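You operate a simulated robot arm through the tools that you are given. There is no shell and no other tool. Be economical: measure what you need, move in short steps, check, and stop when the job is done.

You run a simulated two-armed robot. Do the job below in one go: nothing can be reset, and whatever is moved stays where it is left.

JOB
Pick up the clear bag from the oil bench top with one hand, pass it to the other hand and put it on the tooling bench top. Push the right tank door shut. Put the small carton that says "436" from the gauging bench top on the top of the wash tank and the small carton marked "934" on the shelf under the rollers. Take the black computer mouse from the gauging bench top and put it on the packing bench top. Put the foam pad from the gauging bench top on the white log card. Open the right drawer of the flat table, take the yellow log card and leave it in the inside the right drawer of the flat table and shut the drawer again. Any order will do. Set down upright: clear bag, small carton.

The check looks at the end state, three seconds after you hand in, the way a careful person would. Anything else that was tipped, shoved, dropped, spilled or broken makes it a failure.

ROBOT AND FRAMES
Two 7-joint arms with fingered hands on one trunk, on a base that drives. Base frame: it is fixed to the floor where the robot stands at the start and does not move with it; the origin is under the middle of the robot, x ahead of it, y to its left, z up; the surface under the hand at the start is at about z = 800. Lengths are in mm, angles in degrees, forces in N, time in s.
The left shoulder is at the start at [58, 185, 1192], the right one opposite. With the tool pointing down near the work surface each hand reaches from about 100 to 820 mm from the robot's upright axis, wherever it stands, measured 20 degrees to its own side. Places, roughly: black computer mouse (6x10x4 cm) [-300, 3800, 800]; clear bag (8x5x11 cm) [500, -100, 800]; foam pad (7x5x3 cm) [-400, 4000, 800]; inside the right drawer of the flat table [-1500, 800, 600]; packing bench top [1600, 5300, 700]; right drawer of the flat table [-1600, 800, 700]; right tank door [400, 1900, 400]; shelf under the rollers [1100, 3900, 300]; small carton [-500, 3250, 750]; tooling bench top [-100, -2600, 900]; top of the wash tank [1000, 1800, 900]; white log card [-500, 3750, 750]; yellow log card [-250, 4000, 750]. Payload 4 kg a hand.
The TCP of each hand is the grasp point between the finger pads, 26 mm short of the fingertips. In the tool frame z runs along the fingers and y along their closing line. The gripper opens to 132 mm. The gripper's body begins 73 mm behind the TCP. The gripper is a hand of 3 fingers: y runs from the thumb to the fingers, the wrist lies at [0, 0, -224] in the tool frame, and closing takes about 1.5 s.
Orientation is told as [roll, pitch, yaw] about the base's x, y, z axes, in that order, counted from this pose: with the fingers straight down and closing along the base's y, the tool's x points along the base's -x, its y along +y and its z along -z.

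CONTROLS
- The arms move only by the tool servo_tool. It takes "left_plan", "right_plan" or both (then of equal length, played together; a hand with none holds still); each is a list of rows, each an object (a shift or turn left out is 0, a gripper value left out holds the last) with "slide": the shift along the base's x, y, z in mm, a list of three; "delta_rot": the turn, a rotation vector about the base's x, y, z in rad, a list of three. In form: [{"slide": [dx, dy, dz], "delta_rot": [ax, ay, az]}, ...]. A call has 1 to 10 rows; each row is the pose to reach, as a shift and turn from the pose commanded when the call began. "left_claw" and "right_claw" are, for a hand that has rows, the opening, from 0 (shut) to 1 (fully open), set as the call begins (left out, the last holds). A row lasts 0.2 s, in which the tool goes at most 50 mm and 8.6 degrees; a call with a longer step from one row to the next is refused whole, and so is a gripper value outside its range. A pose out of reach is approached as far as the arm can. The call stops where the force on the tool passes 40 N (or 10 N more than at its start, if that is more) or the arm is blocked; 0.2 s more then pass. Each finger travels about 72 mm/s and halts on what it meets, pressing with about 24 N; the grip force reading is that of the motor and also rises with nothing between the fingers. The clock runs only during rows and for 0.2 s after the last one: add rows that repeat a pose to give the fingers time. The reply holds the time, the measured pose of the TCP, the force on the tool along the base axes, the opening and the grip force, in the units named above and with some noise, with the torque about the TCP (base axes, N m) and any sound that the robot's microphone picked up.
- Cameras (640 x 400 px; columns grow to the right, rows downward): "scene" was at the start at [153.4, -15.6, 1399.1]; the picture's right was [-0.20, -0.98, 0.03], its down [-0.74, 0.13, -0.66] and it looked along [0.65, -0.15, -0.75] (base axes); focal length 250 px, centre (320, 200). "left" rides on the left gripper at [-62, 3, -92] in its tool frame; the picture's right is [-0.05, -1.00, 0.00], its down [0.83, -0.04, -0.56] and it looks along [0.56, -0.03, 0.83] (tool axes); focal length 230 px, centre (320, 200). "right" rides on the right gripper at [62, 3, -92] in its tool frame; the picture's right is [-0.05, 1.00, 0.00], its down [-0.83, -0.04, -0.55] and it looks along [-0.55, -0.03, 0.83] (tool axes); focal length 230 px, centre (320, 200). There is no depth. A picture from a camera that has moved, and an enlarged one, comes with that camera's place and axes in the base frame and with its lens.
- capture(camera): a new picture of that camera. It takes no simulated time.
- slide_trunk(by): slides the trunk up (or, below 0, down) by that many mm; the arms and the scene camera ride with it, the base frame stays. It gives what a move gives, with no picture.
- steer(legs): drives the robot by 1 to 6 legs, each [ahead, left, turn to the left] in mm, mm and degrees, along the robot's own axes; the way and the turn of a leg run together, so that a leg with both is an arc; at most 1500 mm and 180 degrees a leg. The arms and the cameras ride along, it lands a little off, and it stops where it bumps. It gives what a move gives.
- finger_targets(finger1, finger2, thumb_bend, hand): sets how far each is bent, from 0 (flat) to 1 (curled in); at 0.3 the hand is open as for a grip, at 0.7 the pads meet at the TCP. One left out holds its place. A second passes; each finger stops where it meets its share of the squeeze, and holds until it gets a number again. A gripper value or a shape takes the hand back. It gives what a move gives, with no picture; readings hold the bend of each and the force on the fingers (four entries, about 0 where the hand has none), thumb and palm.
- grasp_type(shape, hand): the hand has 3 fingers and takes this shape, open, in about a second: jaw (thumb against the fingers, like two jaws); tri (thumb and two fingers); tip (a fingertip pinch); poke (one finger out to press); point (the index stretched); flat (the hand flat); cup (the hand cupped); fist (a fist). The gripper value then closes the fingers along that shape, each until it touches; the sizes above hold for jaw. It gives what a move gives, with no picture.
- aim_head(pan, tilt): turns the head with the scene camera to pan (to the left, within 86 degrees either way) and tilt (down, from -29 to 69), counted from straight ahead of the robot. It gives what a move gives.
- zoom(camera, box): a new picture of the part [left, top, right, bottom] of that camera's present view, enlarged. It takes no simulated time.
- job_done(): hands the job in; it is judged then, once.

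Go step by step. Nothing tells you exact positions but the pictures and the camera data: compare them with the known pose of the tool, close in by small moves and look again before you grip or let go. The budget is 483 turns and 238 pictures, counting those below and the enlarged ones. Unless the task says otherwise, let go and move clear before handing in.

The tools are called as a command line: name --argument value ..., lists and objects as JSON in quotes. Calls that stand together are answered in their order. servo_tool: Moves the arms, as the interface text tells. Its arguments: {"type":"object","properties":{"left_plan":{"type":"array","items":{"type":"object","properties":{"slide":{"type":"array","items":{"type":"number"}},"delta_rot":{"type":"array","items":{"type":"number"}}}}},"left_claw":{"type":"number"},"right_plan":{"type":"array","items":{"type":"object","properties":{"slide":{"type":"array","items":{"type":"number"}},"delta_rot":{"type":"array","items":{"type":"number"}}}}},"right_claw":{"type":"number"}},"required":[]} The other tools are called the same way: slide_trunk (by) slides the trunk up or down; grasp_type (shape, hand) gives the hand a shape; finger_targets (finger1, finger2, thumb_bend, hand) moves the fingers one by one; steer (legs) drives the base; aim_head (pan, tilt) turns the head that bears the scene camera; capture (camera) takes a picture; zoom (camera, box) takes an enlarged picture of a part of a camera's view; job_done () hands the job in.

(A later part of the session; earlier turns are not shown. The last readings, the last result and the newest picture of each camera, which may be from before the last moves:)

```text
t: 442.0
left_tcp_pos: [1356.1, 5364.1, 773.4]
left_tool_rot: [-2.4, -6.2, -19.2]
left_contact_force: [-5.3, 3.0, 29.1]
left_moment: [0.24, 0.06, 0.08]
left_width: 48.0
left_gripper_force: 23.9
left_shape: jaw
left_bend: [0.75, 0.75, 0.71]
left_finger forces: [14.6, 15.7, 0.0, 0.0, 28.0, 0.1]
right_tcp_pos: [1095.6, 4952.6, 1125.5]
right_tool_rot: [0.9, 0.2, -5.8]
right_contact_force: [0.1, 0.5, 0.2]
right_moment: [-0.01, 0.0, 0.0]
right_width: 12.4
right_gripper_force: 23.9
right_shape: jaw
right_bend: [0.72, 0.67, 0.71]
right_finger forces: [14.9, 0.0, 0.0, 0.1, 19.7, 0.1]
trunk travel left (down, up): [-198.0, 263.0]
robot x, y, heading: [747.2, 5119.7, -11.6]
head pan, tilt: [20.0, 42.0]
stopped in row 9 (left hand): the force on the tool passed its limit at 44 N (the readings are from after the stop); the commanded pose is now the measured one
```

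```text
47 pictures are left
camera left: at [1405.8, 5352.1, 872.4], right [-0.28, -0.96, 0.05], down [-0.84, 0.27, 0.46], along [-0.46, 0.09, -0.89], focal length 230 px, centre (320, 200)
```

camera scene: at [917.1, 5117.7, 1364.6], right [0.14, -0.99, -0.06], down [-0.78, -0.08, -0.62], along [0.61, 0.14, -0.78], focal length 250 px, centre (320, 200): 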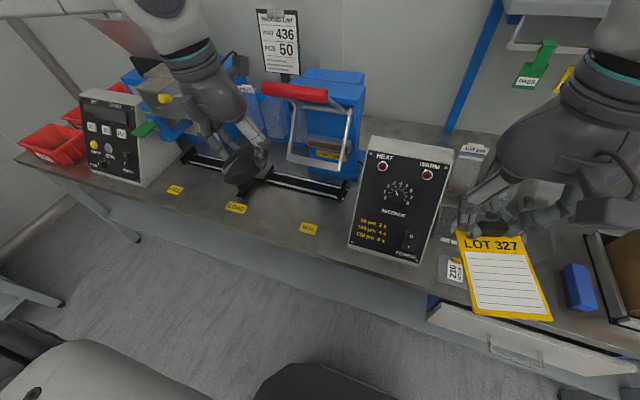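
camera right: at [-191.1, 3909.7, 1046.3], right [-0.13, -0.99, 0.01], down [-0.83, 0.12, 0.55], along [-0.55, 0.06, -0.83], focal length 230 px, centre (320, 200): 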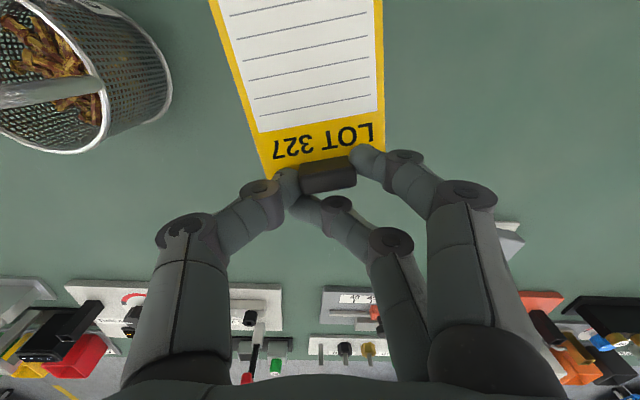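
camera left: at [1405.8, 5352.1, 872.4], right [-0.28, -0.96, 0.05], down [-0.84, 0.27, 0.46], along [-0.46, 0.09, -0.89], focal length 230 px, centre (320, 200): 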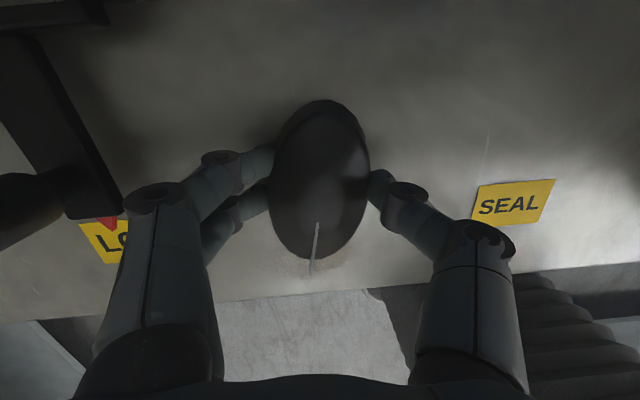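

Mouse is on the bench. Releasing and lifting away.

servo_tool --left_plan '[{"slide": [0, 0, 2]}, {"slide": [0, 0, 3]}, {"slide": [0, 0, 3]}, {"slide": [0, 0, 3]}, {"slide": [0, 0, 3]}]' --left_claw 0.68

servo_tool --left_plan '[{"slide": [0, 0, 30]}, {"slide": [0, 0, 75]}, {"slide": [-20, 0, 120]}, {"slide": [-50, 0, 160]}, {"slide": [-80, 0, 200]}, {"slide": [-110, 0, 240]}, {"slide": [-130, 0, 280]}]'

capture --camera "left"

```text
t: 443.2
left_tcp_pos: [1355.9, 5365.5, 773.6]
left_tool_rot: [-2.6, -6.0, -19.4]
left_contact_force: [0.0, 0.3, 0.2]
left_moment: [-0.04, 0.05, -0.03]
left_width: 89.6
left_gripper_force: 0.0
left_shape: jaw
left_bend: [0.69, 0.69, 0.66]
left_finger forces: [0.1, 0.0, 0.1, 0.0, 0.1, 0.0]
right_tcp_pos: [1098.2, 4952.5, 1125.9]
right_tool_rot: [0.9, 0.3, -5.7]
right_contact_force: [-0.4, -0.2, 0.0]
right_moment: [0.0, 0.02, 0.02]
right_width: 12.4
right_gripper_force: 24.2
right_shape: jaw
right_bend: [0.72, 0.67, 0.71]
right_finger forces: [15.0, 0.0, 0.0, 0.0, 19.8, 0.1]
trunk travel left (down, up): [-198.0, 263.0]
robot x, y, heading: [748.8, 5120.9, -11.2]
head pan, tilt: [20.0, 42.0]
```

```text
t: 444.8
left_tcp_pos: [1225.5, 5365.4, 1054.7]
left_tool_rot: [-2.5, -5.9, -19.2]
left_contact_force: [0.2, -0.2, 0.5]
left_moment: [0.01, 0.0, 0.03]
left_width: 89.6
left_gripper_force: 0.2
left_shape: jaw
left_bend: [0.69, 0.69, 0.66]
left_finger forces: [0.1, 0.0, 0.0, 0.0, 0.0, 0.0]
right_tcp_pos: [1098.5, 4953.5, 1124.4]
right_tool_rot: [0.8, 0.2, -5.9]
right_contact_force: [0.4, 0.3, -0.6]
right_moment: [-0.01, -0.03, 0.0]
right_width: 12.3
right_gripper_force: 24.1
right_shape: jaw
right_bend: [0.72, 0.67, 0.71]
right_finger forces: [15.0, 0.0, 0.0, 0.1, 19.8, 0.0]
trunk travel left (down, up): [-198.0, 263.0]
robot x, y, heading: [749.8, 5121.5, -11.2]
head pan, tilt: [20.0, 42.0]
```

```text
46 pictures are left
camera left: at [1275.2, 5354.0, 1154.0], right [-0.28, -0.96, 0.05], down [-0.84, 0.27, 0.47], along [-0.46, 0.09, -0.88], focal length 230 px, centre (320, 200)
```

left: 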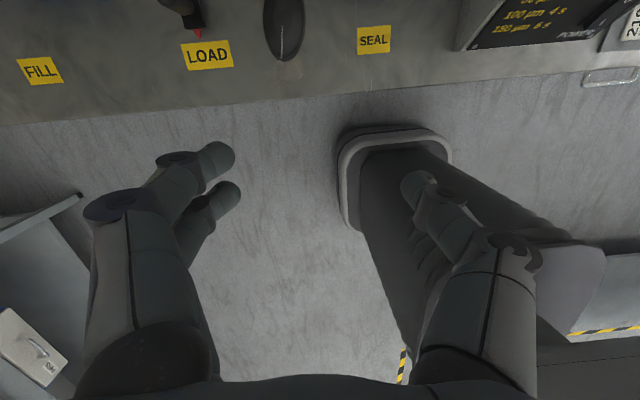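

Mouse is in place. Now the long drive around to the west side of the flat table, carrying the yellow card.

steer --legs '[[-320, 0, 0], [0, 0, -79], [1400, 0, 0], [1400, -180, 0]]'

steer --legs '[[0, 0, -90], [1200, 0, 0], [900, 0, 0]]'

aim_head --pan 50 --tilt 22

capture --camera "scene"

```text
t: 463.5
left_tcp_pos: [596.6, 1961.6, 1055.3]
left_tool_rot: [-2.5, -5.9, -99.4]
left_contact_force: [0.3, -0.7, -0.3]
left_moment: [0.0, 0.01, -0.01]
left_width: 89.8
left_gripper_force: 0.1
left_shape: jaw
left_bend: [0.69, 0.69, 0.66]
left_finger forces: [0.1, 0.0, 0.0, 0.1, 0.0, 0.1]
right_tcp_pos: [168.0, 2016.1, 1124.9]
right_tool_rot: [0.9, 0.4, -86.0]
right_contact_force: [-0.2, 0.4, -0.3]
right_moment: [0.01, -0.03, -0.02]
right_width: 12.6
right_gripper_force: 23.8
right_shape: jaw
right_bend: [0.72, 0.67, 0.71]
right_finger forces: [14.7, 0.0, 0.0, 0.0, 19.6, 0.0]
trunk travel left (down, up): [-198.0, 263.0]
robot x, y, heading: [277.0, 2392.7, -91.3]
head pan, tilt: [20.0, 42.0]
```

```text
t: 477.8
left_tcp_pos: [-2250.5, 2203.2, 1055.9]
left_tool_rot: [-2.5, -5.8, 168.0]
left_contact_force: [0.3, 0.6, 0.1]
left_moment: [-0.02, 0.01, -0.02]
left_width: 89.6
left_gripper_force: 0.1
left_shape: jaw
left_bend: [0.69, 0.69, 0.66]
left_finger forces: [0.0, 0.0, 0.1, 0.1, 0.0, 0.1]
right_tcp_pos: [-2174.4, 2628.7, 1125.1]
right_tool_rot: [0.8, 0.3, -178.6]
right_contact_force: [0.1, -0.3, -0.4]
right_moment: [0.02, 0.0, 0.01]
right_width: 12.7
right_gripper_force: 24.1
right_shape: jaw
right_bend: [0.72, 0.67, 0.71]
right_finger forces: [14.5, 0.0, 0.1, 0.1, 19.7, 0.0]
trunk travel left (down, up): [-198.0, 263.0]
robot x, y, heading: [-1808.6, 2502.9, 176.0]
head pan, tilt: [20.0, 42.0]
```

```text
t: 478.7
left_tcp_pos: [-2250.0, 2202.7, 1054.9]
left_tool_rot: [-2.6, -5.9, 168.0]
left_contact_force: [-0.2, 0.2, 0.8]
left_moment: [-0.03, 0.0, 0.01]
left_width: 89.4
left_gripper_force: 0.1
left_shape: jaw
left_bend: [0.69, 0.69, 0.66]
left_finger forces: [0.1, 0.0, 0.0, 0.0, 0.1, 0.0]
right_tcp_pos: [-2174.1, 2628.9, 1125.2]
right_tool_rot: [0.9, 0.3, -178.6]
right_contact_force: [0.4, 0.2, -0.9]
right_moment: [-0.01, 0.02, 0.02]
right_width: 12.3
right_gripper_force: 23.9
right_shape: jaw
right_bend: [0.72, 0.67, 0.71]
right_finger forces: [14.5, 0.0, 0.0, 0.1, 19.6, 0.0]
trunk travel left (down, up): [-198.0, 263.0]
robot x, y, heading: [-1805.9, 2507.4, 175.9]
head pan, tilt: [50.0, 22.0]
```

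```text
45 pictures are left
camera scene: at [-1962.1, 2446.6, 1398.5], right [-0.71, 0.7, -0.14], down [0.42, 0.26, -0.87], along [-0.57, -0.67, -0.47], focal length 250 px, centre (320, 200)
```

scene: 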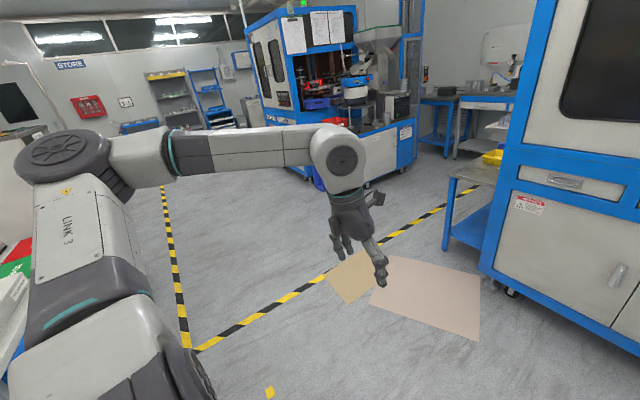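

steer --legs '[[0, 0, 95], [0, -250, 0]]'

aim_head --pan 25 --tilt 22

capture --camera "scene"

```text
t: 484.5
left_tcp_pos: [-1730.8, 2083.9, 1055.0]
left_tool_rot: [-2.5, -6.0, -99.1]
left_contact_force: [0.3, -0.2, -0.2]
left_moment: [0.0, 0.03, 0.02]
left_width: 89.2
left_gripper_force: 0.1
left_shape: jaw
left_bend: [0.69, 0.69, 0.66]
left_finger forces: [0.0, 0.1, 0.1, 0.0, 0.0, 0.1]
right_tcp_pos: [-2159.5, 2136.8, 1124.5]
right_tool_rot: [0.8, 0.4, -85.7]
right_contact_force: [0.6, 0.0, -0.4]
right_moment: [-0.02, -0.02, 0.0]
right_width: 12.2
right_gripper_force: 24.2
right_shape: jaw
right_bend: [0.72, 0.67, 0.71]
right_finger forces: [14.3, 0.1, 0.0, 0.0, 19.5, 0.0]
trunk travel left (down, up): [-198.0, 263.0]
robot x, y, heading: [-2053.3, 2511.0, -91.4]
head pan, tilt: [50.0, 22.0]
```

```text
t: 485.4
left_tcp_pos: [-1730.7, 2083.2, 1054.5]
left_tool_rot: [-2.4, -5.9, -99.0]
left_contact_force: [0.2, 0.0, -0.5]
left_moment: [-0.01, -0.03, -0.02]
left_width: 89.6
left_gripper_force: 0.0
left_shape: jaw
left_bend: [0.69, 0.69, 0.66]
left_finger forces: [0.0, 0.0, 0.1, 0.0, 0.1, 0.0]
right_tcp_pos: [-2159.8, 2137.2, 1124.0]
right_tool_rot: [1.0, 0.3, -85.8]
right_contact_force: [0.6, -0.3, -0.4]
right_moment: [0.0, -0.01, 0.0]
right_width: 12.2
right_gripper_force: 23.8
right_shape: jaw
right_bend: [0.72, 0.67, 0.71]
right_finger forces: [14.3, 0.0, 0.0, 0.1, 19.5, 0.0]
trunk travel left (down, up): [-198.0, 263.0]
robot x, y, heading: [-2058.0, 2510.6, -91.4]
head pan, tilt: [25.0, 22.0]
```

```text
44 pictures are left
camera scene: at [-2019.2, 2334.8, 1394.2], right [-0.91, -0.4, -0.07], down [-0.15, 0.5, -0.85], along [0.38, -0.77, -0.52], focal length 250 px, centre (320, 200)
```

scene: 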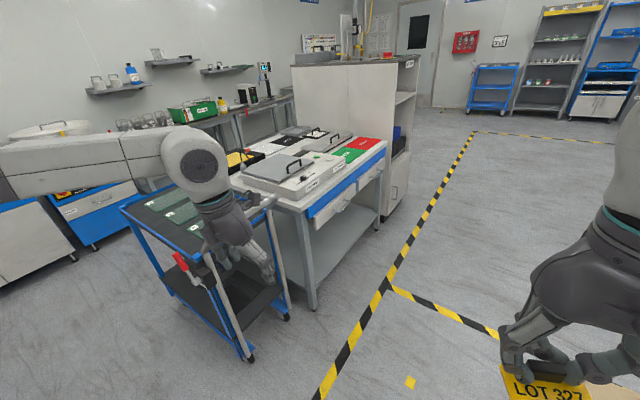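

zoom --camera "scene" --box '[230, 110, 420, 310]'

```text
2.00 times, centred on (325, 210) of scene
camera zoom: at [-2019.2, 2334.8, 1394.2], right [-0.91, -0.4, -0.07], down [-0.15, 0.5, -0.85], along [0.38, -0.77, -0.52], focal length 500 px, centre (310, 180)
```

zoom: 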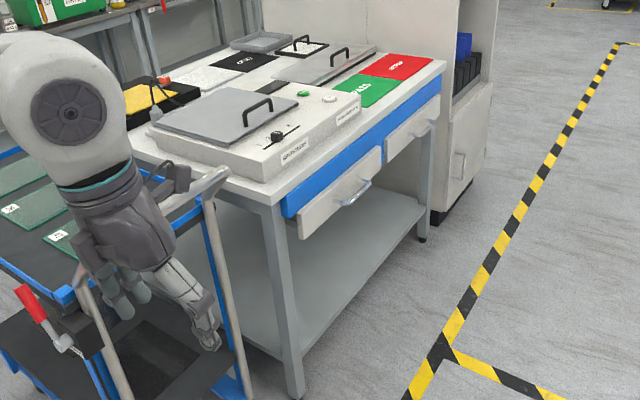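

The flat table's two drawers are on this west side; the right one's handle is near (-1700,940). Driving to stand in front of it.

steer --legs '[[800, -100, 0], [790, -110, 0], [0, 0, 81]]'

aim_head --pan 5 --tilt 40

capture --camera "scene"

```text
t: 497.0
left_tcp_pos: [-1830.8, 1166.8, 1054.6]
left_tool_rot: [-2.5, -5.9, -19.1]
left_contact_force: [-0.3, 0.8, -0.2]
left_moment: [-0.04, -0.03, 0.0]
left_width: 89.6
left_gripper_force: 0.1
left_shape: jaw
left_bend: [0.69, 0.69, 0.66]
left_finger forces: [0.1, 0.0, 0.0, 0.0, 0.1, 0.1]
right_tcp_pos: [-1957.4, 753.4, 1124.8]
right_tool_rot: [0.9, 0.3, -5.4]
right_contact_force: [0.3, -0.1, -0.4]
right_moment: [0.03, -0.03, 0.01]
right_width: 12.3
right_gripper_force: 23.4
right_shape: jaw
right_bend: [0.72, 0.67, 0.71]
right_finger forces: [14.1, 0.1, 0.1, 0.0, 19.3, 0.1]
trunk travel left (down, up): [-198.0, 263.0]
robot x, y, heading: [-2305.8, 921.4, -11.3]
head pan, tilt: [25.0, 22.0]
```

```text
t: 497.9
left_tcp_pos: [-1830.9, 1167.2, 1054.7]
left_tool_rot: [-2.5, -5.9, -18.9]
left_contact_force: [0.6, -0.5, -0.5]
left_moment: [0.03, 0.01, 0.0]
left_width: 89.6
left_gripper_force: 0.1
left_shape: jaw
left_bend: [0.69, 0.69, 0.66]
left_finger forces: [0.0, 0.0, 0.0, 0.1, 0.1, 0.0]
right_tcp_pos: [-1956.8, 753.1, 1124.7]
right_tool_rot: [0.9, 0.2, -5.4]
right_contact_force: [-0.3, 0.6, -0.4]
right_moment: [-0.03, -0.01, -0.03]
right_width: 12.4
right_gripper_force: 24.0
right_shape: jaw
right_bend: [0.72, 0.67, 0.71]
right_finger forces: [14.1, 0.0, 0.0, 0.1, 19.2, 0.0]
trunk travel left (down, up): [-198.0, 263.0]
robot x, y, heading: [-2308.9, 922.7, -11.1]
head pan, tilt: [5.0, 40.0]
```

```text
42 pictures are left
camera scene: at [-2136.2, 895.0, 1366.4], right [-0.11, -0.99, -0.02], down [-0.76, 0.09, -0.64], along [0.64, -0.06, -0.77], focal length 250 px, centre (320, 200)
```

scene: 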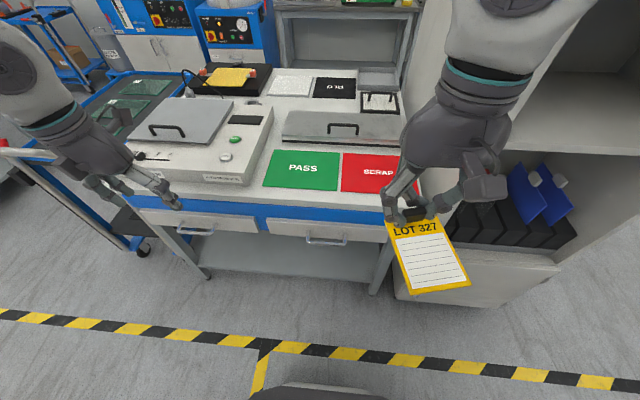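

zoom --camera "scene" --box '[240, 180, 420, 300]'

```text
3.33 times, centred on (330, 240) of scene
camera zoom: at [-2136.2, 895.0, 1366.4], right [-0.11, -0.99, -0.02], down [-0.76, 0.09, -0.64], along [0.64, -0.06, -0.77], focal length 833 px, centre (287, 67)
```

zoom: 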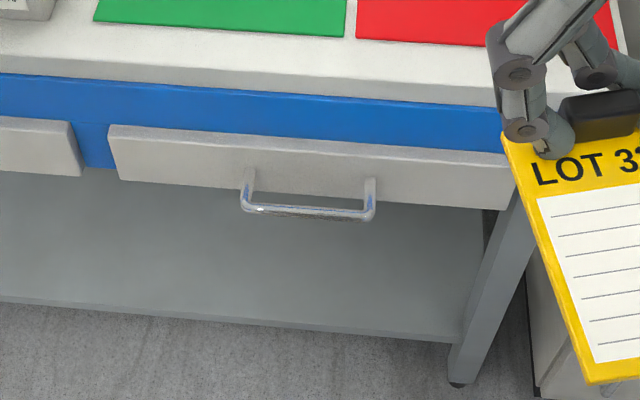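

servo_tool --left_plan '[{"slide": [7, -33, 0], "delta_rot": [0, 0, -0.143]}, {"slide": [14, -66, 0], "delta_rot": [0, 0, -0.286]}, {"slide": [21, -99, 0], "delta_rot": [0, 0, -0.429]}, {"slide": [28, -132, 0], "delta_rot": [0, 0, -0.572]}, {"slide": [35, -165, 0], "delta_rot": [0, 0, -0.715]}, {"slide": [42, -198, 0], "delta_rot": [0, 0, -0.858]}, {"slide": [50, -231, 0], "delta_rot": [0, 0, -1.001]}, {"slide": [57, -264, -10], "delta_rot": [0, 0, -1.144]}, {"slide": [64, -297, -30], "delta_rot": [0, 0, -1.287]}, {"slide": [71, -329, -55], "delta_rot": [0, 0, -1.43]}]' --right_plan '[{"slide": [0, -20, 0]}, {"slide": [0, -40, 0]}, {"slide": [0, -60, 0]}, {"slide": [0, -80, 0]}, {"slide": [0, -100, 0]}, {"slide": [0, -110, 0]}, {"slide": [0, -110, 0]}, {"slide": [0, -110, 0]}, {"slide": [0, -110, 0]}, {"slide": [0, -110, 0]}]'

capture --camera "left"

```text
t: 500.1
left_tcp_pos: [-1775.7, 898.6, 1050.6]
left_tool_rot: [-2.3, -5.9, -101.1]
left_contact_force: [-0.8, 0.0, -1.0]
left_moment: [-0.02, 0.01, -0.04]
left_width: 89.6
left_gripper_force: 0.1
left_shape: jaw
left_bend: [0.69, 0.69, 0.66]
left_finger forces: [0.1, 0.1, 0.1, 0.1, 0.1, 0.0]
left hand out of reach, approached as far as the arm can: row 9, 10
right_tcp_pos: [-1958.5, 644.0, 1126.0]
right_tool_rot: [0.9, 0.2, -5.4]
right_contact_force: [-0.2, 0.2, 0.3]
right_moment: [-0.05, -0.03, -0.01]
right_width: 12.3
right_gripper_force: 24.2
right_shape: jaw
right_bend: [0.72, 0.67, 0.71]
right_finger forces: [14.3, 0.1, 0.0, 0.0, 19.3, 0.1]
trunk travel left (down, up): [-198.0, 263.0]
robot x, y, heading: [-2308.8, 921.0, -10.9]
head pan, tilt: [5.0, 40.0]
```

```text
40 pictures are left
camera left: at [-1778.9, 845.8, 1149.2], right [-0.99, 0.14, 0.05], down [0.15, 0.87, 0.47], along [0.03, 0.47, -0.88], focal length 230 px, centre (320, 200)
```

left: 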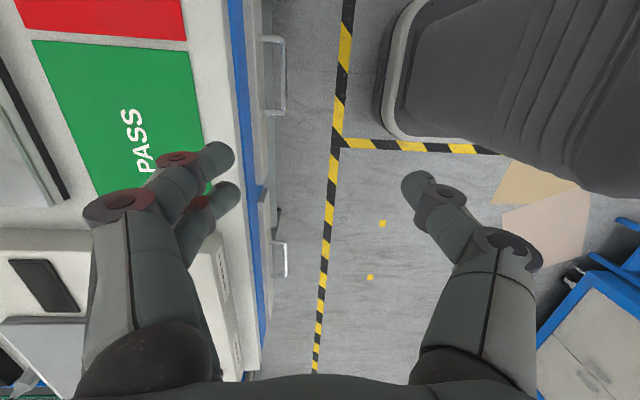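

Stereo gives the handle bar at (-1735,837,664) with a 35–40 mm gap behind. I'll shift right, tilt the hand slightly and come down over the bar.

steer --legs '[[0, -140, 0]]'

servo_tool --left_plan '[{"slide": [10, 20, -20], "delta_rot": [-0.02, -0.1, 0]}, {"slide": [20, 40, -60], "delta_rot": [-0.042, -0.216, 0]}, {"slide": [30, 60, -100], "delta_rot": [-0.042, -0.216, 0]}, {"slide": [40, 75, -145], "delta_rot": [-0.042, -0.216, 0]}, {"slide": [40, 75, -190], "delta_rot": [-0.042, -0.216, 0]}, {"slide": [40, 75, -235], "delta_rot": [-0.042, -0.216, 0]}, {"slide": [40, 75, -275], "delta_rot": [-0.042, -0.216, 0]}]' --left_claw 0.5

capture --camera "left"

```text
t: 501.4
left_tcp_pos: [-1801.7, 759.0, 1050.0]
left_tool_rot: [-2.5, -5.8, -100.9]
left_contact_force: [-0.5, 0.7, 0.2]
left_moment: [0.03, 0.03, 0.02]
left_width: 89.9
left_gripper_force: 0.0
left_shape: jaw
left_bend: [0.69, 0.69, 0.66]
left_finger forces: [0.0, 0.1, 0.0, 0.0, 0.0, 0.0]
right_tcp_pos: [-1984.9, 505.7, 1126.1]
right_tool_rot: [0.9, 0.3, -5.4]
right_contact_force: [-0.2, 0.6, -0.1]
right_moment: [0.02, -0.01, -0.04]
right_width: 12.2
right_gripper_force: 23.7
right_shape: jaw
right_bend: [0.72, 0.67, 0.71]
right_finger forces: [14.3, 0.0, 0.0, 0.1, 19.5, 0.0]
trunk travel left (down, up): [-198.0, 263.0]
robot x, y, heading: [-2334.3, 780.9, -11.3]
head pan, tilt: [5.0, 40.0]
```

```text
t: 503.0
left_tcp_pos: [-1758.2, 832.1, 777.0]
left_tool_rot: [10.2, -5.8, -102.2]
left_contact_force: [-0.6, -0.5, -0.1]
left_moment: [-0.03, 0.01, -0.01]
left_width: 66.7
left_gripper_force: 0.1
left_shape: jaw
left_bend: [0.73, 0.73, 0.7]
left_finger forces: [0.1, 0.1, 0.0, 0.0, 0.0, 0.0]
right_tcp_pos: [-1983.0, 504.3, 1125.5]
right_tool_rot: [0.8, 0.2, -5.5]
right_contact_force: [0.4, 0.0, -0.8]
right_moment: [-0.01, -0.01, -0.01]
right_width: 12.3
right_gripper_force: 23.9
right_shape: jaw
right_bend: [0.72, 0.67, 0.71]
right_finger forces: [14.3, 0.0, 0.1, 0.1, 19.5, 0.1]
trunk travel left (down, up): [-198.0, 263.0]
robot x, y, heading: [-2336.0, 779.6, -11.1]
head pan, tilt: [5.0, 40.0]
```

```text
39 pictures are left
camera left: at [-1781.8, 782.4, 873.8], right [-0.98, 0.14, -0.17], down [0.05, 0.89, 0.45], along [0.21, 0.43, -0.88], focal length 230 px, centre (320, 200)
```

left: 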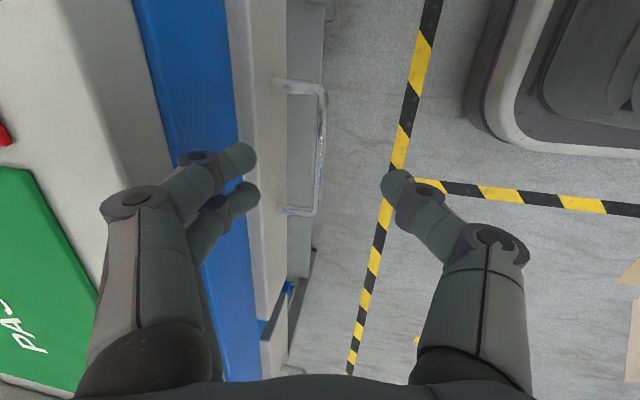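

servo_tool --left_plan '[{"slide": [0, 5, -30]}, {"slide": [0, 5, -60]}, {"slide": [0, 5, -85]}, {"slide": [0, 5, -105]}, {"slide": [0, 5, -118]}, {"slide": [0, 5, -118]}]' --left_claw 0.47

capture --camera "left"

```text
t: 504.4
left_tcp_pos: [-1773.1, 876.2, 702.0]
left_tool_rot: [10.1, -5.9, -102.1]
left_contact_force: [-0.1, -0.2, 0.2]
left_moment: [-0.03, 0.0, 0.0]
left_width: 62.8
left_gripper_force: 0.2
left_shape: jaw
left_bend: [0.73, 0.73, 0.7]
left_finger forces: [0.0, 0.0, 0.0, 0.1, 0.0, 0.0]
left hand out of reach, approached as far as the arm can: row 2, 3, 4, 5, 6
right_tcp_pos: [-1984.9, 504.7, 1126.2]
right_tool_rot: [0.9, 0.3, -5.5]
right_contact_force: [0.5, 0.3, -1.3]
right_moment: [0.0, -0.02, -0.03]
right_width: 12.4
right_gripper_force: 23.9
right_shape: jaw
right_bend: [0.72, 0.67, 0.71]
right_finger forces: [14.3, 0.0, 0.0, 0.1, 19.4, 0.0]
trunk travel left (down, up): [-198.0, 263.0]
robot x, y, heading: [-2337.6, 778.9, -11.1]
head pan, tilt: [5.0, 40.0]
```

```text
38 pictures are left
camera left: at [-1797.6, 826.6, 800.3], right [-0.98, 0.14, -0.17], down [0.05, 0.89, 0.45], along [0.22, 0.43, -0.88], focal length 230 px, centre (320, 200)
```

left: 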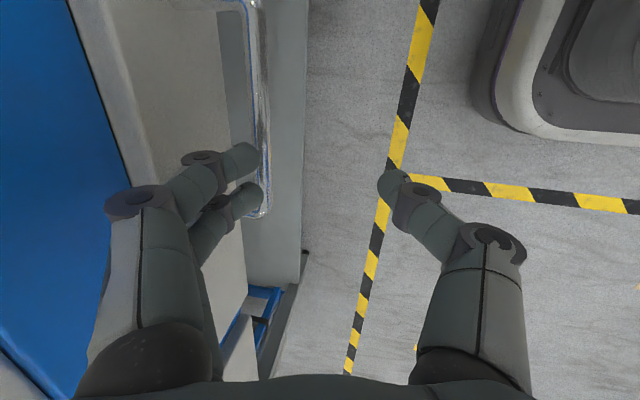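

servo_tool --left_plan '[{"slide": [0, 0, 40]}, {"slide": [8, -20, 75]}, {"slide": [15, -40, 78]}]'

slide_trunk --by -75

capture --camera "left"

```text
t: 505.2
left_tcp_pos: [-1761.3, 837.0, 780.1]
left_tool_rot: [10.1, -5.8, -102.2]
left_contact_force: [-0.3, 0.2, 0.1]
left_moment: [-0.02, 0.0, -0.03]
left_width: 62.6
left_gripper_force: 0.1
left_shape: jaw
left_bend: [0.73, 0.73, 0.7]
left_finger forces: [0.0, 0.0, 0.1, 0.1, 0.0, 0.0]
right_tcp_pos: [-1983.4, 505.6, 1125.6]
right_tool_rot: [0.9, 0.4, -5.6]
right_contact_force: [-0.1, 0.0, -0.5]
right_moment: [0.01, 0.01, -0.01]
right_width: 12.2
right_gripper_force: 23.7
right_shape: jaw
right_bend: [0.72, 0.67, 0.71]
right_finger forces: [14.3, 0.0, 0.0, 0.0, 19.3, 0.0]
trunk travel left (down, up): [-198.0, 263.0]
robot x, y, heading: [-2336.5, 778.5, -11.0]
head pan, tilt: [5.0, 40.0]
```

```text
t: 506.3
left_tcp_pos: [-1760.3, 838.1, 704.1]
left_tool_rot: [10.3, -5.8, -102.2]
left_contact_force: [-0.4, 0.0, 0.6]
left_moment: [0.0, -0.01, 0.02]
left_width: 62.6
left_gripper_force: 0.1
left_shape: jaw
left_bend: [0.73, 0.73, 0.7]
left_finger forces: [0.0, 0.1, 0.0, 0.1, 0.0, 0.0]
right_tcp_pos: [-1984.1, 505.1, 1052.0]
right_tool_rot: [1.0, 0.1, -5.6]
right_contact_force: [-0.3, 0.5, 0.1]
right_moment: [0.03, -0.04, -0.01]
right_width: 11.9
right_gripper_force: 23.7
right_shape: jaw
right_bend: [0.72, 0.67, 0.71]
right_finger forces: [14.3, 0.1, 0.0, 0.0, 19.4, 0.0]
trunk travel left (down, up): [-123.0, 338.0]
robot x, y, heading: [-2333.3, 779.5, -11.0]
head pan, tilt: [5.0, 40.0]
```

```text
37 pictures are left
camera left: at [-1785.0, 788.1, 802.4], right [-0.97, 0.14, -0.17], down [0.05, 0.89, 0.45], along [0.22, 0.43, -0.88], focal length 230 px, centre (320, 200)
```

left: 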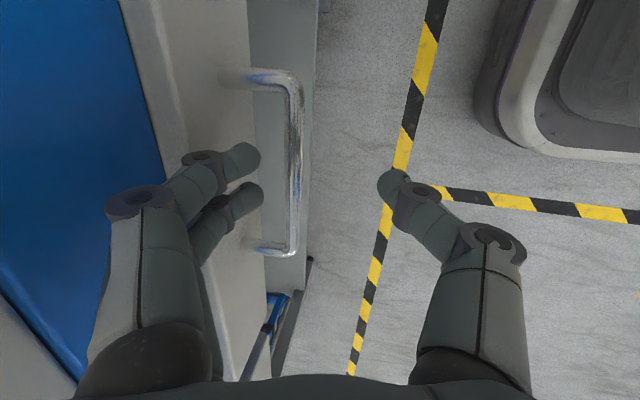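

slide_trunk --by -45

capture --camera "left"

```text
t: 507.2
left_tcp_pos: [-1760.1, 836.5, 661.4]
left_tool_rot: [10.3, -5.8, -102.1]
left_contact_force: [0.3, -0.5, -0.1]
left_moment: [0.01, 0.0, 0.0]
left_width: 62.7
left_gripper_force: 0.1
left_shape: jaw
left_bend: [0.73, 0.73, 0.7]
left_finger forces: [0.0, 0.0, 0.1, 0.0, 0.1, 0.0]
right_tcp_pos: [-1984.5, 505.9, 1007.3]
right_tool_rot: [0.9, 0.0, -5.5]
right_contact_force: [-0.4, -0.5, 0.5]
right_moment: [0.01, -0.06, -0.01]
right_width: 12.3
right_gripper_force: 23.8
right_shape: jaw
right_bend: [0.72, 0.67, 0.71]
right_finger forces: [14.3, 0.1, 0.1, 0.1, 19.4, 0.0]
trunk travel left (down, up): [-78.0, 383.0]
robot x, y, heading: [-2335.3, 779.1, -11.2]
head pan, tilt: [5.0, 40.0]
```

```text
36 pictures are left
camera left: at [-1785.1, 788.2, 757.7], right [-0.97, 0.14, -0.17], down [0.05, 0.89, 0.45], along [0.22, 0.43, -0.88], focal length 230 px, centre (320, 200)
```

left: 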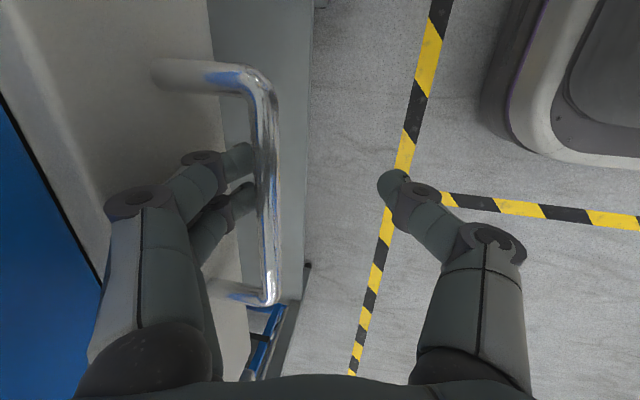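

Fingers are behind the bar. Closing on it and pulling with the base.

servo_tool --left_plan '[{"slide": [0, 0, 0]}, {"slide": [0, 0, 0]}, {"slide": [0, 0, 0]}, {"slide": [0, 0, 0]}, {"slide": [0, 0, 0]}, {"slide": [0, 0, 0]}]' --left_claw 0.0

steer --legs '[[-120, 0, 0]]'

capture --camera "scene"

```text
t: 508.6
left_tcp_pos: [-1759.6, 837.5, 658.4]
left_tool_rot: [10.2, -5.7, -102.2]
left_contact_force: [5.1, -0.3, -0.9]
left_moment: [0.05, 0.03, 0.02]
left_width: 1.3
left_gripper_force: 23.7
left_shape: jaw
left_bend: [0.74, 0.74, 0.73]
left_finger forces: [0.0, 1.2, 0.0, 0.0, 0.0, 0.0]
right_tcp_pos: [-1984.6, 504.4, 1006.2]
right_tool_rot: [1.0, 0.3, -5.5]
right_contact_force: [-0.2, 0.3, -0.7]
right_moment: [0.04, -0.01, 0.0]
right_width: 12.5
right_gripper_force: 24.0
right_shape: jaw
right_bend: [0.72, 0.67, 0.71]
right_finger forces: [14.3, 0.1, 0.1, 0.1, 19.3, 0.1]
trunk travel left (down, up): [-78.0, 383.0]
robot x, y, heading: [-2333.4, 781.6, -11.0]
head pan, tilt: [5.0, 40.0]
```

```text
t: 509.8
left_tcp_pos: [-1873.2, 859.8, 659.5]
left_tool_rot: [10.3, -5.7, -102.2]
left_contact_force: [0.9, -0.8, -6.0]
left_moment: [0.06, 0.12, -0.02]
left_width: 0.2
left_gripper_force: 23.9
left_shape: jaw
left_bend: [0.74, 0.74, 0.73]
left_finger forces: [0.0, 0.2, 0.0, 0.0, 0.1, 0.0]
right_tcp_pos: [-2098.0, 527.0, 1005.3]
right_tool_rot: [1.0, 0.4, -5.4]
right_contact_force: [-0.6, 0.3, -2.1]
right_moment: [-0.01, -0.02, -0.01]
right_width: 12.3
right_gripper_force: 24.2
right_shape: jaw
right_bend: [0.72, 0.67, 0.71]
right_finger forces: [14.2, 0.0, 0.1, 0.0, 19.4, 0.1]
trunk travel left (down, up): [-78.0, 383.0]
robot x, y, heading: [-2451.8, 801.4, -10.8]
head pan, tilt: [5.0, 40.0]
```

```text
35 pictures are left
camera scene: at [-2180.6, 759.8, 1196.1], right [-0.11, -0.99, -0.03], down [-0.87, 0.11, -0.48], along [0.48, -0.02, -0.88], focal length 250 px, centre (320, 200)
```

scene: 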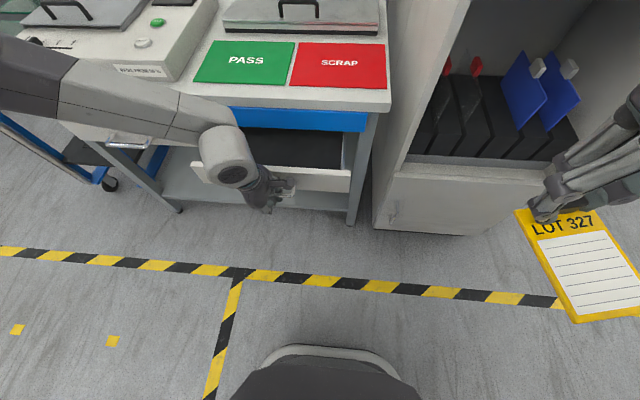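

The drawer is opening. Pulling further.

steer --legs '[[-130, 0, 0]]'

capture --camera "scene"

```text
t: 511.1
left_tcp_pos: [-2000.8, 883.3, 659.4]
left_tool_rot: [10.3, -5.9, -102.2]
left_contact_force: [1.0, -0.4, -6.2]
left_moment: [0.08, 0.1, 0.01]
left_width: 0.0
left_gripper_force: 24.2
left_shape: jaw
left_bend: [0.74, 0.74, 0.73]
left_finger forces: [0.1, 0.0, 0.1, 0.1, 0.0, 0.0]
right_tcp_pos: [-2224.7, 551.1, 1005.9]
right_tool_rot: [1.0, 0.3, -5.6]
right_contact_force: [-0.6, 0.0, 0.5]
right_moment: [0.01, -0.02, 0.02]
right_width: 12.5
right_gripper_force: 23.9
right_shape: jaw
right_bend: [0.72, 0.67, 0.71]
right_finger forces: [14.4, 0.0, 0.1, 0.0, 19.5, 0.0]
trunk travel left (down, up): [-78.0, 383.0]
robot x, y, heading: [-2577.1, 827.9, -11.2]
head pan, tilt: [5.0, 40.0]
```

```text
34 pictures are left
camera scene: at [-2308.4, 783.8, 1196.1], right [-0.11, -0.99, -0.03], down [-0.87, 0.11, -0.48], along [0.48, -0.03, -0.88], focal length 250 px, centre (320, 200)
```

scene: 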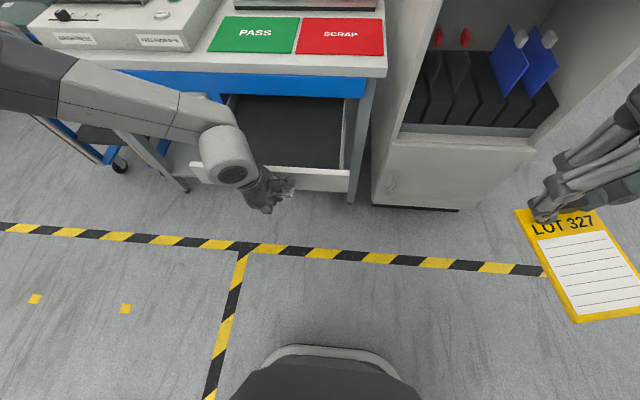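

Drawer is open about 240 mm. Releasing the handle and lifting the left hand clear.

servo_tool --left_plan '[{"slide": [0, 0, 0]}, {"slide": [0, 0, 0]}, {"slide": [0, 0, 0]}, {"slide": [0, 0, 0]}, {"slide": [0, 0, 0]}]' --left_claw 0.47

servo_tool --left_plan '[{"slide": [0, 0, 30]}, {"slide": [0, 0, 70]}, {"slide": [0, 0, 115]}, {"slide": [0, 20, 160]}, {"slide": [0, 50, 200]}, {"slide": [0, 80, 230]}]'

steer --legs '[[-40, 300, 0], [310, -60, 0]]'

capture --camera "scene"

```text
t: 512.3
left_tcp_pos: [-2000.3, 883.3, 659.3]
left_tool_rot: [10.3, -5.9, -102.4]
left_contact_force: [-2.2, 0.2, 1.0]
left_moment: [-0.03, -0.06, -0.05]
left_width: 61.0
left_gripper_force: 0.0
left_shape: jaw
left_bend: [0.73, 0.73, 0.7]
left_finger forces: [0.3, 0.6, 0.0, 0.0, 0.0, 0.0]
right_tcp_pos: [-2226.9, 552.7, 1005.4]
right_tool_rot: [0.9, 0.4, -5.5]
right_contact_force: [-0.1, 0.1, -0.4]
right_moment: [0.0, -0.04, -0.02]
right_width: 12.3
right_gripper_force: 23.9
right_shape: jaw
right_bend: [0.72, 0.67, 0.71]
right_finger forces: [14.3, 0.0, 0.0, 0.0, 19.4, 0.0]
trunk travel left (down, up): [-78.0, 383.0]
robot x, y, heading: [-2579.2, 830.4, -11.3]
head pan, tilt: [5.0, 40.0]
```

```text
t: 513.7
left_tcp_pos: [-2003.1, 968.4, 890.1]
left_tool_rot: [10.4, -6.1, -102.4]
left_contact_force: [-0.4, -0.1, -0.1]
left_moment: [0.03, -0.01, 0.0]
left_width: 61.5
left_gripper_force: 0.0
left_shape: jaw
left_bend: [0.73, 0.73, 0.7]
left_finger forces: [0.0, 0.0, 0.0, 0.0, 0.2, 0.0]
right_tcp_pos: [-2226.3, 552.6, 1008.4]
right_tool_rot: [0.7, 0.2, -5.6]
right_contact_force: [-0.3, 0.3, 0.3]
right_moment: [-0.03, -0.02, -0.02]
right_width: 12.0
right_gripper_force: 23.7
right_shape: jaw
right_bend: [0.72, 0.67, 0.71]
right_finger forces: [14.3, 0.1, 0.0, 0.0, 19.4, 0.0]
trunk travel left (down, up): [-78.0, 383.0]
robot x, y, heading: [-2579.9, 826.7, -11.3]
head pan, tilt: [5.0, 40.0]
```

```text
t: 517.5
left_tcp_pos: [-1689.6, 1146.1, 891.7]
left_tool_rot: [10.3, -5.9, -101.8]
left_contact_force: [0.2, 0.2, 0.4]
left_moment: [-0.01, -0.02, 0.03]
left_width: 61.6
left_gripper_force: 0.2
left_shape: jaw
left_bend: [0.73, 0.73, 0.7]
left_finger forces: [0.0, 0.0, 0.0, 0.1, 0.0, 0.1]
right_tcp_pos: [-1909.2, 729.5, 1005.3]
right_tool_rot: [0.9, 0.3, -5.1]
right_contact_force: [-0.3, -0.7, -0.1]
right_moment: [-0.05, 0.03, -0.02]
right_width: 12.3
right_gripper_force: 23.9
right_shape: jaw
right_bend: [0.72, 0.67, 0.71]
right_finger forces: [14.3, 0.0, 0.0, 0.0, 19.5, 0.0]
trunk travel left (down, up): [-78.0, 383.0]
robot x, y, heading: [-2262.4, 1003.7, -10.7]
head pan, tilt: [5.0, 40.0]
```

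```text
33 pictures are left
camera scene: at [-1993.2, 960.6, 1196.0], right [-0.1, -0.99, -0.03], down [-0.87, 0.11, -0.48], along [0.48, -0.02, -0.88], focal length 250 px, centre (320, 200)
```

scene: 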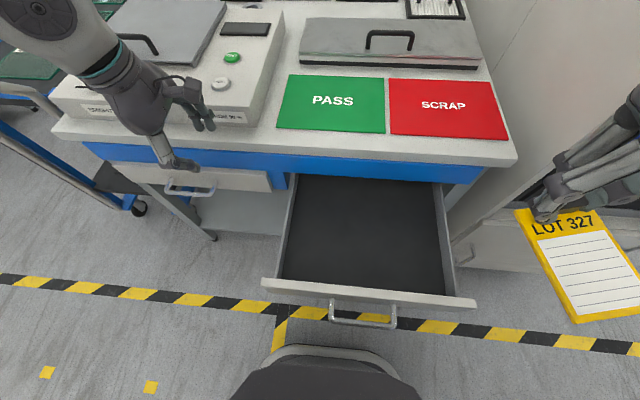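

servo_tool --right_plan '[{"slide": [30, 25, 0]}, {"slide": [60, 50, 0]}, {"slide": [90, 75, 0]}, {"slide": [120, 100, 0]}, {"slide": [144, 119, -20]}, {"slide": [144, 119, -65]}, {"slide": [144, 119, -110]}, {"slide": [144, 119, -155]}]' --left_plan '[{"slide": [0, 0, 40]}, {"slide": [0, 10, 80]}, {"slide": [0, 20, 120]}, {"slide": [0, 30, 150]}, {"slide": [0, 40, 150]}, {"slide": [0, 50, 150]}, {"slide": [0, 50, 150]}, {"slide": [0, 50, 150]}]'

capture --camera "scene"

```text
t: 519.2
left_tcp_pos: [-1688.1, 1195.4, 1039.6]
left_tool_rot: [10.3, -5.8, -101.8]
left_contact_force: [0.9, 0.2, -0.5]
left_moment: [0.02, 0.04, -0.02]
left_width: 61.7
left_gripper_force: 0.1
left_shape: jaw
left_bend: [0.73, 0.73, 0.7]
left_finger forces: [0.0, 0.1, 0.0, 0.0, 0.1, 0.0]
right_tcp_pos: [-1763.2, 846.3, 849.9]
right_tool_rot: [0.9, 0.4, -5.1]
right_contact_force: [-0.6, -1.6, -0.5]
right_moment: [-0.03, -0.02, -0.01]
right_width: 12.2
right_gripper_force: 23.8
right_shape: jaw
right_bend: [0.72, 0.67, 0.71]
right_finger forces: [14.3, 0.0, 0.0, 0.0, 19.4, 0.1]
right hand out of reach, approached as far as the arm can: row 5
trunk travel left (down, up): [-78.0, 383.0]
robot x, y, heading: [-2263.2, 998.8, -10.8]
head pan, tilt: [5.0, 40.0]
```

```text
32 pictures are left
camera scene: at [-1992.4, 960.4, 1195.5], right [-0.1, -0.99, -0.03], down [-0.87, 0.11, -0.48], along [0.48, -0.02, -0.88], focal length 250 px, centre (320, 200)
```

scene: 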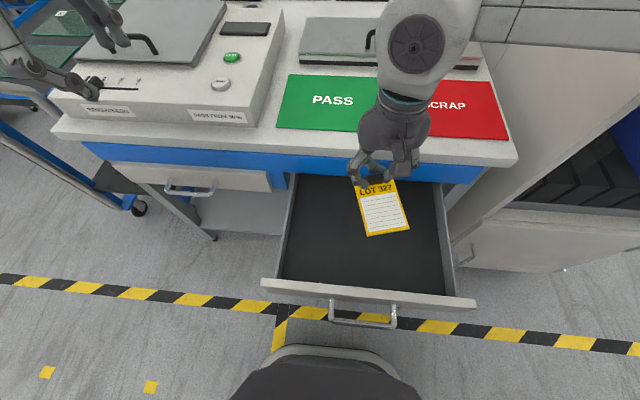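

servo_tool --right_plan '[{"slide": [-8, 0, -40]}, {"slide": [-15, 0, -80]}, {"slide": [-15, 0, -120]}, {"slide": [-15, 0, -135]}, {"slide": [-15, 0, -142]}, {"slide": [-15, 0, -149]}, {"slide": [-15, 0, -156]}, {"slide": [-15, 0, -163]}, {"slide": [-15, 0, -170]}, {"slide": [-15, 0, -177]}]'

zoom --camera "scene" --box '[250, 130, 490, 330]'

```text
t: 521.5
left_tcp_pos: [-1687.6, 1196.4, 1040.9]
left_tool_rot: [10.3, -5.9, -101.9]
left_contact_force: [-0.4, -0.2, 0.1]
left_moment: [0.0, -0.05, -0.03]
left_width: 61.6
left_gripper_force: 0.2
left_shape: jaw
left_bend: [0.73, 0.73, 0.7]
left_finger forces: [0.0, 0.1, 0.0, 0.0, 0.1, 0.0]
right_tcp_pos: [-1782.2, 844.1, 677.9]
right_tool_rot: [1.1, 0.2, -5.1]
right_contact_force: [0.5, 0.6, -1.1]
right_moment: [0.0, 0.05, 0.0]
right_width: 12.3
right_gripper_force: 24.3
right_shape: jaw
right_bend: [0.72, 0.67, 0.71]
right_finger forces: [14.3, 0.0, 0.1, 0.1, 18.8, 0.0]
right hand out of reach, approached as far as the arm can: row 9, 10
trunk travel left (down, up): [-78.0, 383.0]
robot x, y, heading: [-2261.7, 998.3, -10.5]
head pan, tilt: [5.0, 40.0]
```

```text
2.00 times, centred on (370, 230) of scene
camera zoom: at [-1993.5, 960.9, 1196.0], right [-0.1, -0.99, -0.03], down [-0.87, 0.11, -0.48], along [0.48, -0.02, -0.88], focal length 500 px, centre (220, 140)
```

zoom: 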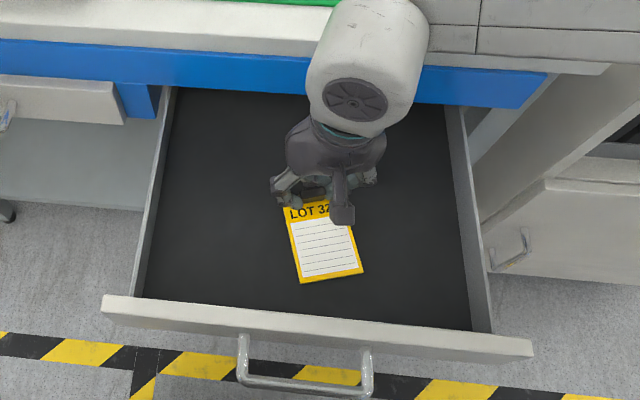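

slide_trunk --by -15

slide_trunk --by -12

zoom --camera "scene" --box '[250, 130, 490, 330]'

```text
t: 521.9
left_tcp_pos: [-1689.3, 1197.3, 1029.5]
left_tool_rot: [10.1, -5.8, -101.8]
left_contact_force: [0.7, 0.7, -0.1]
left_moment: [0.03, 0.04, 0.01]
left_width: 61.7
left_gripper_force: 0.1
left_shape: jaw
left_bend: [0.73, 0.73, 0.7]
left_finger forces: [0.1, 0.0, 0.0, 0.1, 0.0, 0.0]
right_tcp_pos: [-1779.8, 843.2, 671.8]
right_tool_rot: [1.1, 0.1, -5.2]
right_contact_force: [-0.3, -3.2, 20.2]
right_moment: [-0.09, 0.16, 0.0]
right_width: 16.0
right_gripper_force: 24.3
right_shape: jaw
right_bend: [0.74, 0.68, 0.72]
right_finger forces: [19.8, 0.0, 0.0, 0.0, 31.2, 0.1]
trunk travel left (down, up): [-70.0, 391.0]
robot x, y, heading: [-2264.0, 1000.1, -10.2]
head pan, tilt: [5.0, 40.0]
stopped: the force on the tool passed its limit at 52 N (the readings are from after the stop); the commanded pose is now the measured one
```

```text
t: 522.3
left_tcp_pos: [-1687.8, 1195.3, 1027.4]
left_tool_rot: [10.1, -5.8, -101.8]
left_contact_force: [0.7, 0.2, -0.4]
left_moment: [0.0, 0.0, -0.02]
left_width: 61.8
left_gripper_force: 0.0
left_shape: jaw
left_bend: [0.73, 0.73, 0.7]
left_finger forces: [0.1, 0.0, 0.1, 0.1, 0.0, 0.0]
right_tcp_pos: [-1777.6, 844.0, 673.6]
right_tool_rot: [1.3, -0.3, -5.3]
right_contact_force: [-1.3, -6.5, 25.0]
right_moment: [-0.15, 0.24, -0.02]
right_width: 16.4
right_gripper_force: 23.6
right_shape: jaw
right_bend: [0.74, 0.68, 0.72]
right_finger forces: [20.5, 0.1, 0.0, 0.0, 36.6, 0.0]
trunk travel left (down, up): [-67.0, 395.0]
robot x, y, heading: [-2263.5, 1003.3, -10.9]
head pan, tilt: [5.0, 40.0]
stopped: the force on the tool passed its limit at 52 N (the readings are from after the stop); the commanded pose is now the measured one
```

```text
2.00 times, centred on (370, 230) of scene
camera zoom: at [-1983.7, 958.1, 1177.5], right [-0.1, -0.99, -0.03], down [-0.88, 0.11, -0.46], along [0.46, -0.02, -0.89], focal length 500 px, centre (220, 140)
```

zoom: 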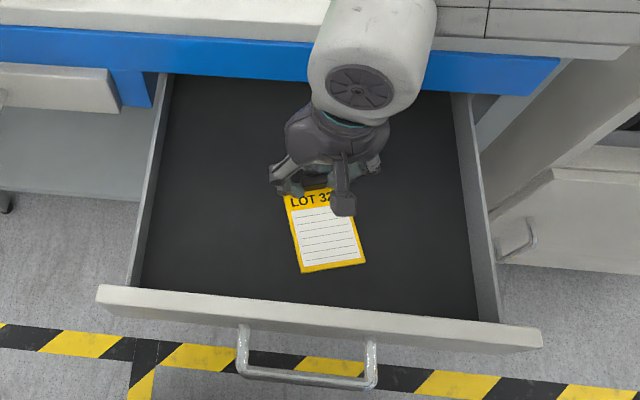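

Card is on the drawer floor. Easing pressure, releasing and lifting out.

servo_tool --right_plan '[{"slide": [0, 0, 2]}, {"slide": [0, 0, 4]}, {"slide": [0, 0, 4]}]'

servo_tool --right_plan '[{"slide": [0, 0, 0]}, {"slide": [0, 0, 0]}, {"slide": [0, 0, 0]}, {"slide": [0, 0, 0]}]' --right_claw 0.45

servo_tool --right_plan '[{"slide": [0, 0, 10]}, {"slide": [0, 0, 30]}, {"slide": [0, 0, 70]}, {"slide": [0, 0, 115]}, {"slide": [-10, 0, 160]}, {"slide": [-30, -20, 200]}, {"slide": [-60, -40, 235]}]'

capture --camera "scene"

```text
t: 523.1
left_tcp_pos: [-1688.1, 1196.2, 1026.0]
left_tool_rot: [10.0, -5.7, -101.8]
left_contact_force: [0.5, 0.2, -0.7]
left_moment: [0.02, -0.02, -0.03]
left_width: 61.9
left_gripper_force: 0.0
left_shape: jaw
left_bend: [0.73, 0.73, 0.7]
left_finger forces: [0.1, 0.0, 0.0, 0.0, 0.0, 0.0]
right_tcp_pos: [-1778.3, 845.9, 674.0]
right_tool_rot: [1.3, -0.1, -5.3]
right_contact_force: [1.0, -0.9, 1.4]
right_moment: [0.07, 0.06, 0.03]
right_width: 14.0
right_gripper_force: 24.5
right_shape: jaw
right_bend: [0.73, 0.67, 0.72]
right_finger forces: [14.4, 0.1, 0.1, 0.1, 20.1, 0.0]
trunk travel left (down, up): [-67.0, 395.0]
robot x, y, heading: [-2261.6, 1000.0, -10.4]
head pan, tilt: [5.0, 40.0]
```

```text
t: 524.1
left_tcp_pos: [-1687.9, 1195.6, 1026.0]
left_tool_rot: [10.0, -5.8, -101.8]
left_contact_force: [-0.8, -0.3, -0.5]
left_moment: [-0.01, 0.02, 0.03]
left_width: 61.8
left_gripper_force: 0.0
left_shape: jaw
left_bend: [0.73, 0.73, 0.7]
left_finger forces: [0.0, 0.0, 0.0, 0.0, 0.0, 0.0]
right_tcp_pos: [-1779.7, 845.7, 674.6]
right_tool_rot: [1.3, -0.2, -5.3]
right_contact_force: [0.6, -0.3, -0.2]
right_moment: [-0.01, 0.0, -0.01]
right_width: 58.9
right_gripper_force: 0.1
right_shape: jaw
right_bend: [0.73, 0.73, 0.7]
right_finger forces: [0.0, 0.0, 0.1, 0.0, 0.1, 0.1]
trunk travel left (down, up): [-67.0, 395.0]
robot x, y, heading: [-2261.4, 1000.9, -10.7]
head pan, tilt: [5.0, 40.0]
```

```text
refused: row 7 steps farther than a row can; nothing moved
```

```text
29 pictures are left
camera scene: at [-1983.0, 958.5, 1177.4], right [-0.1, -0.99, -0.03], down [-0.88, 0.11, -0.46], along [0.46, -0.02, -0.89], focal length 250 px, centre (320, 200)
```

scene: 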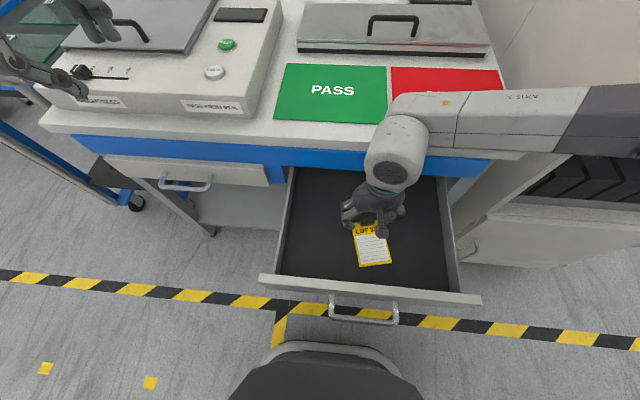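

servo_tool --right_plan '[{"slide": [0, 0, 10]}, {"slide": [0, 0, 30]}, {"slide": [0, 0, 70]}, {"slide": [0, 0, 115]}, {"slide": [-10, 0, 155]}, {"slide": [-25, -10, 195]}, {"slide": [-45, -20, 235]}]'

capture --camera "scene"

```text
t: 525.7
left_tcp_pos: [-1690.1, 1197.1, 1027.4]
left_tool_rot: [10.2, -5.8, -101.8]
left_contact_force: [0.0, 0.2, -0.3]
left_moment: [0.01, -0.04, -0.02]
left_width: 61.7
left_gripper_force: 0.0
left_shape: jaw
left_bend: [0.73, 0.73, 0.7]
left_finger forces: [0.0, 0.1, 0.0, 0.1, 0.0, 0.0]
right_tcp_pos: [-1821.7, 823.6, 913.1]
right_tool_rot: [1.3, -0.1, -5.3]
right_contact_force: [1.0, 0.2, -1.5]
right_moment: [-0.01, -0.04, 0.04]
right_width: 59.1
right_gripper_force: 0.1
right_shape: jaw
right_bend: [0.73, 0.73, 0.7]
right_finger forces: [0.0, 0.0, 0.0, 0.0, 0.0, 0.1]
trunk travel left (down, up): [-67.0, 395.0]
robot x, y, heading: [-2264.8, 1002.3, -10.5]
head pan, tilt: [5.0, 40.0]
```

```text
28 pictures are left
camera scene: at [-1985.2, 959.0, 1178.3], right [-0.1, -0.99, -0.03], down [-0.88, 0.11, -0.46], along [0.46, -0.02, -0.89], focal length 250 px, centre (320, 200)
```

scene: 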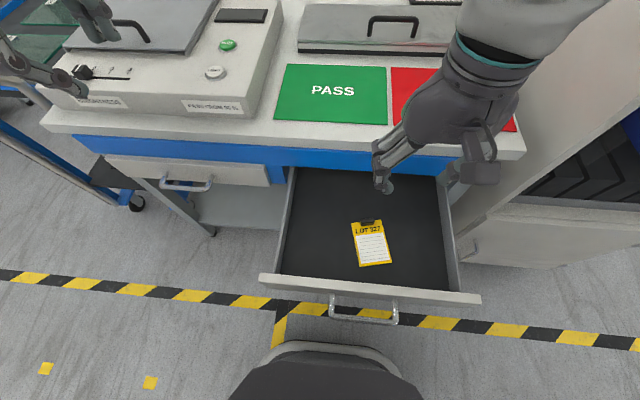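

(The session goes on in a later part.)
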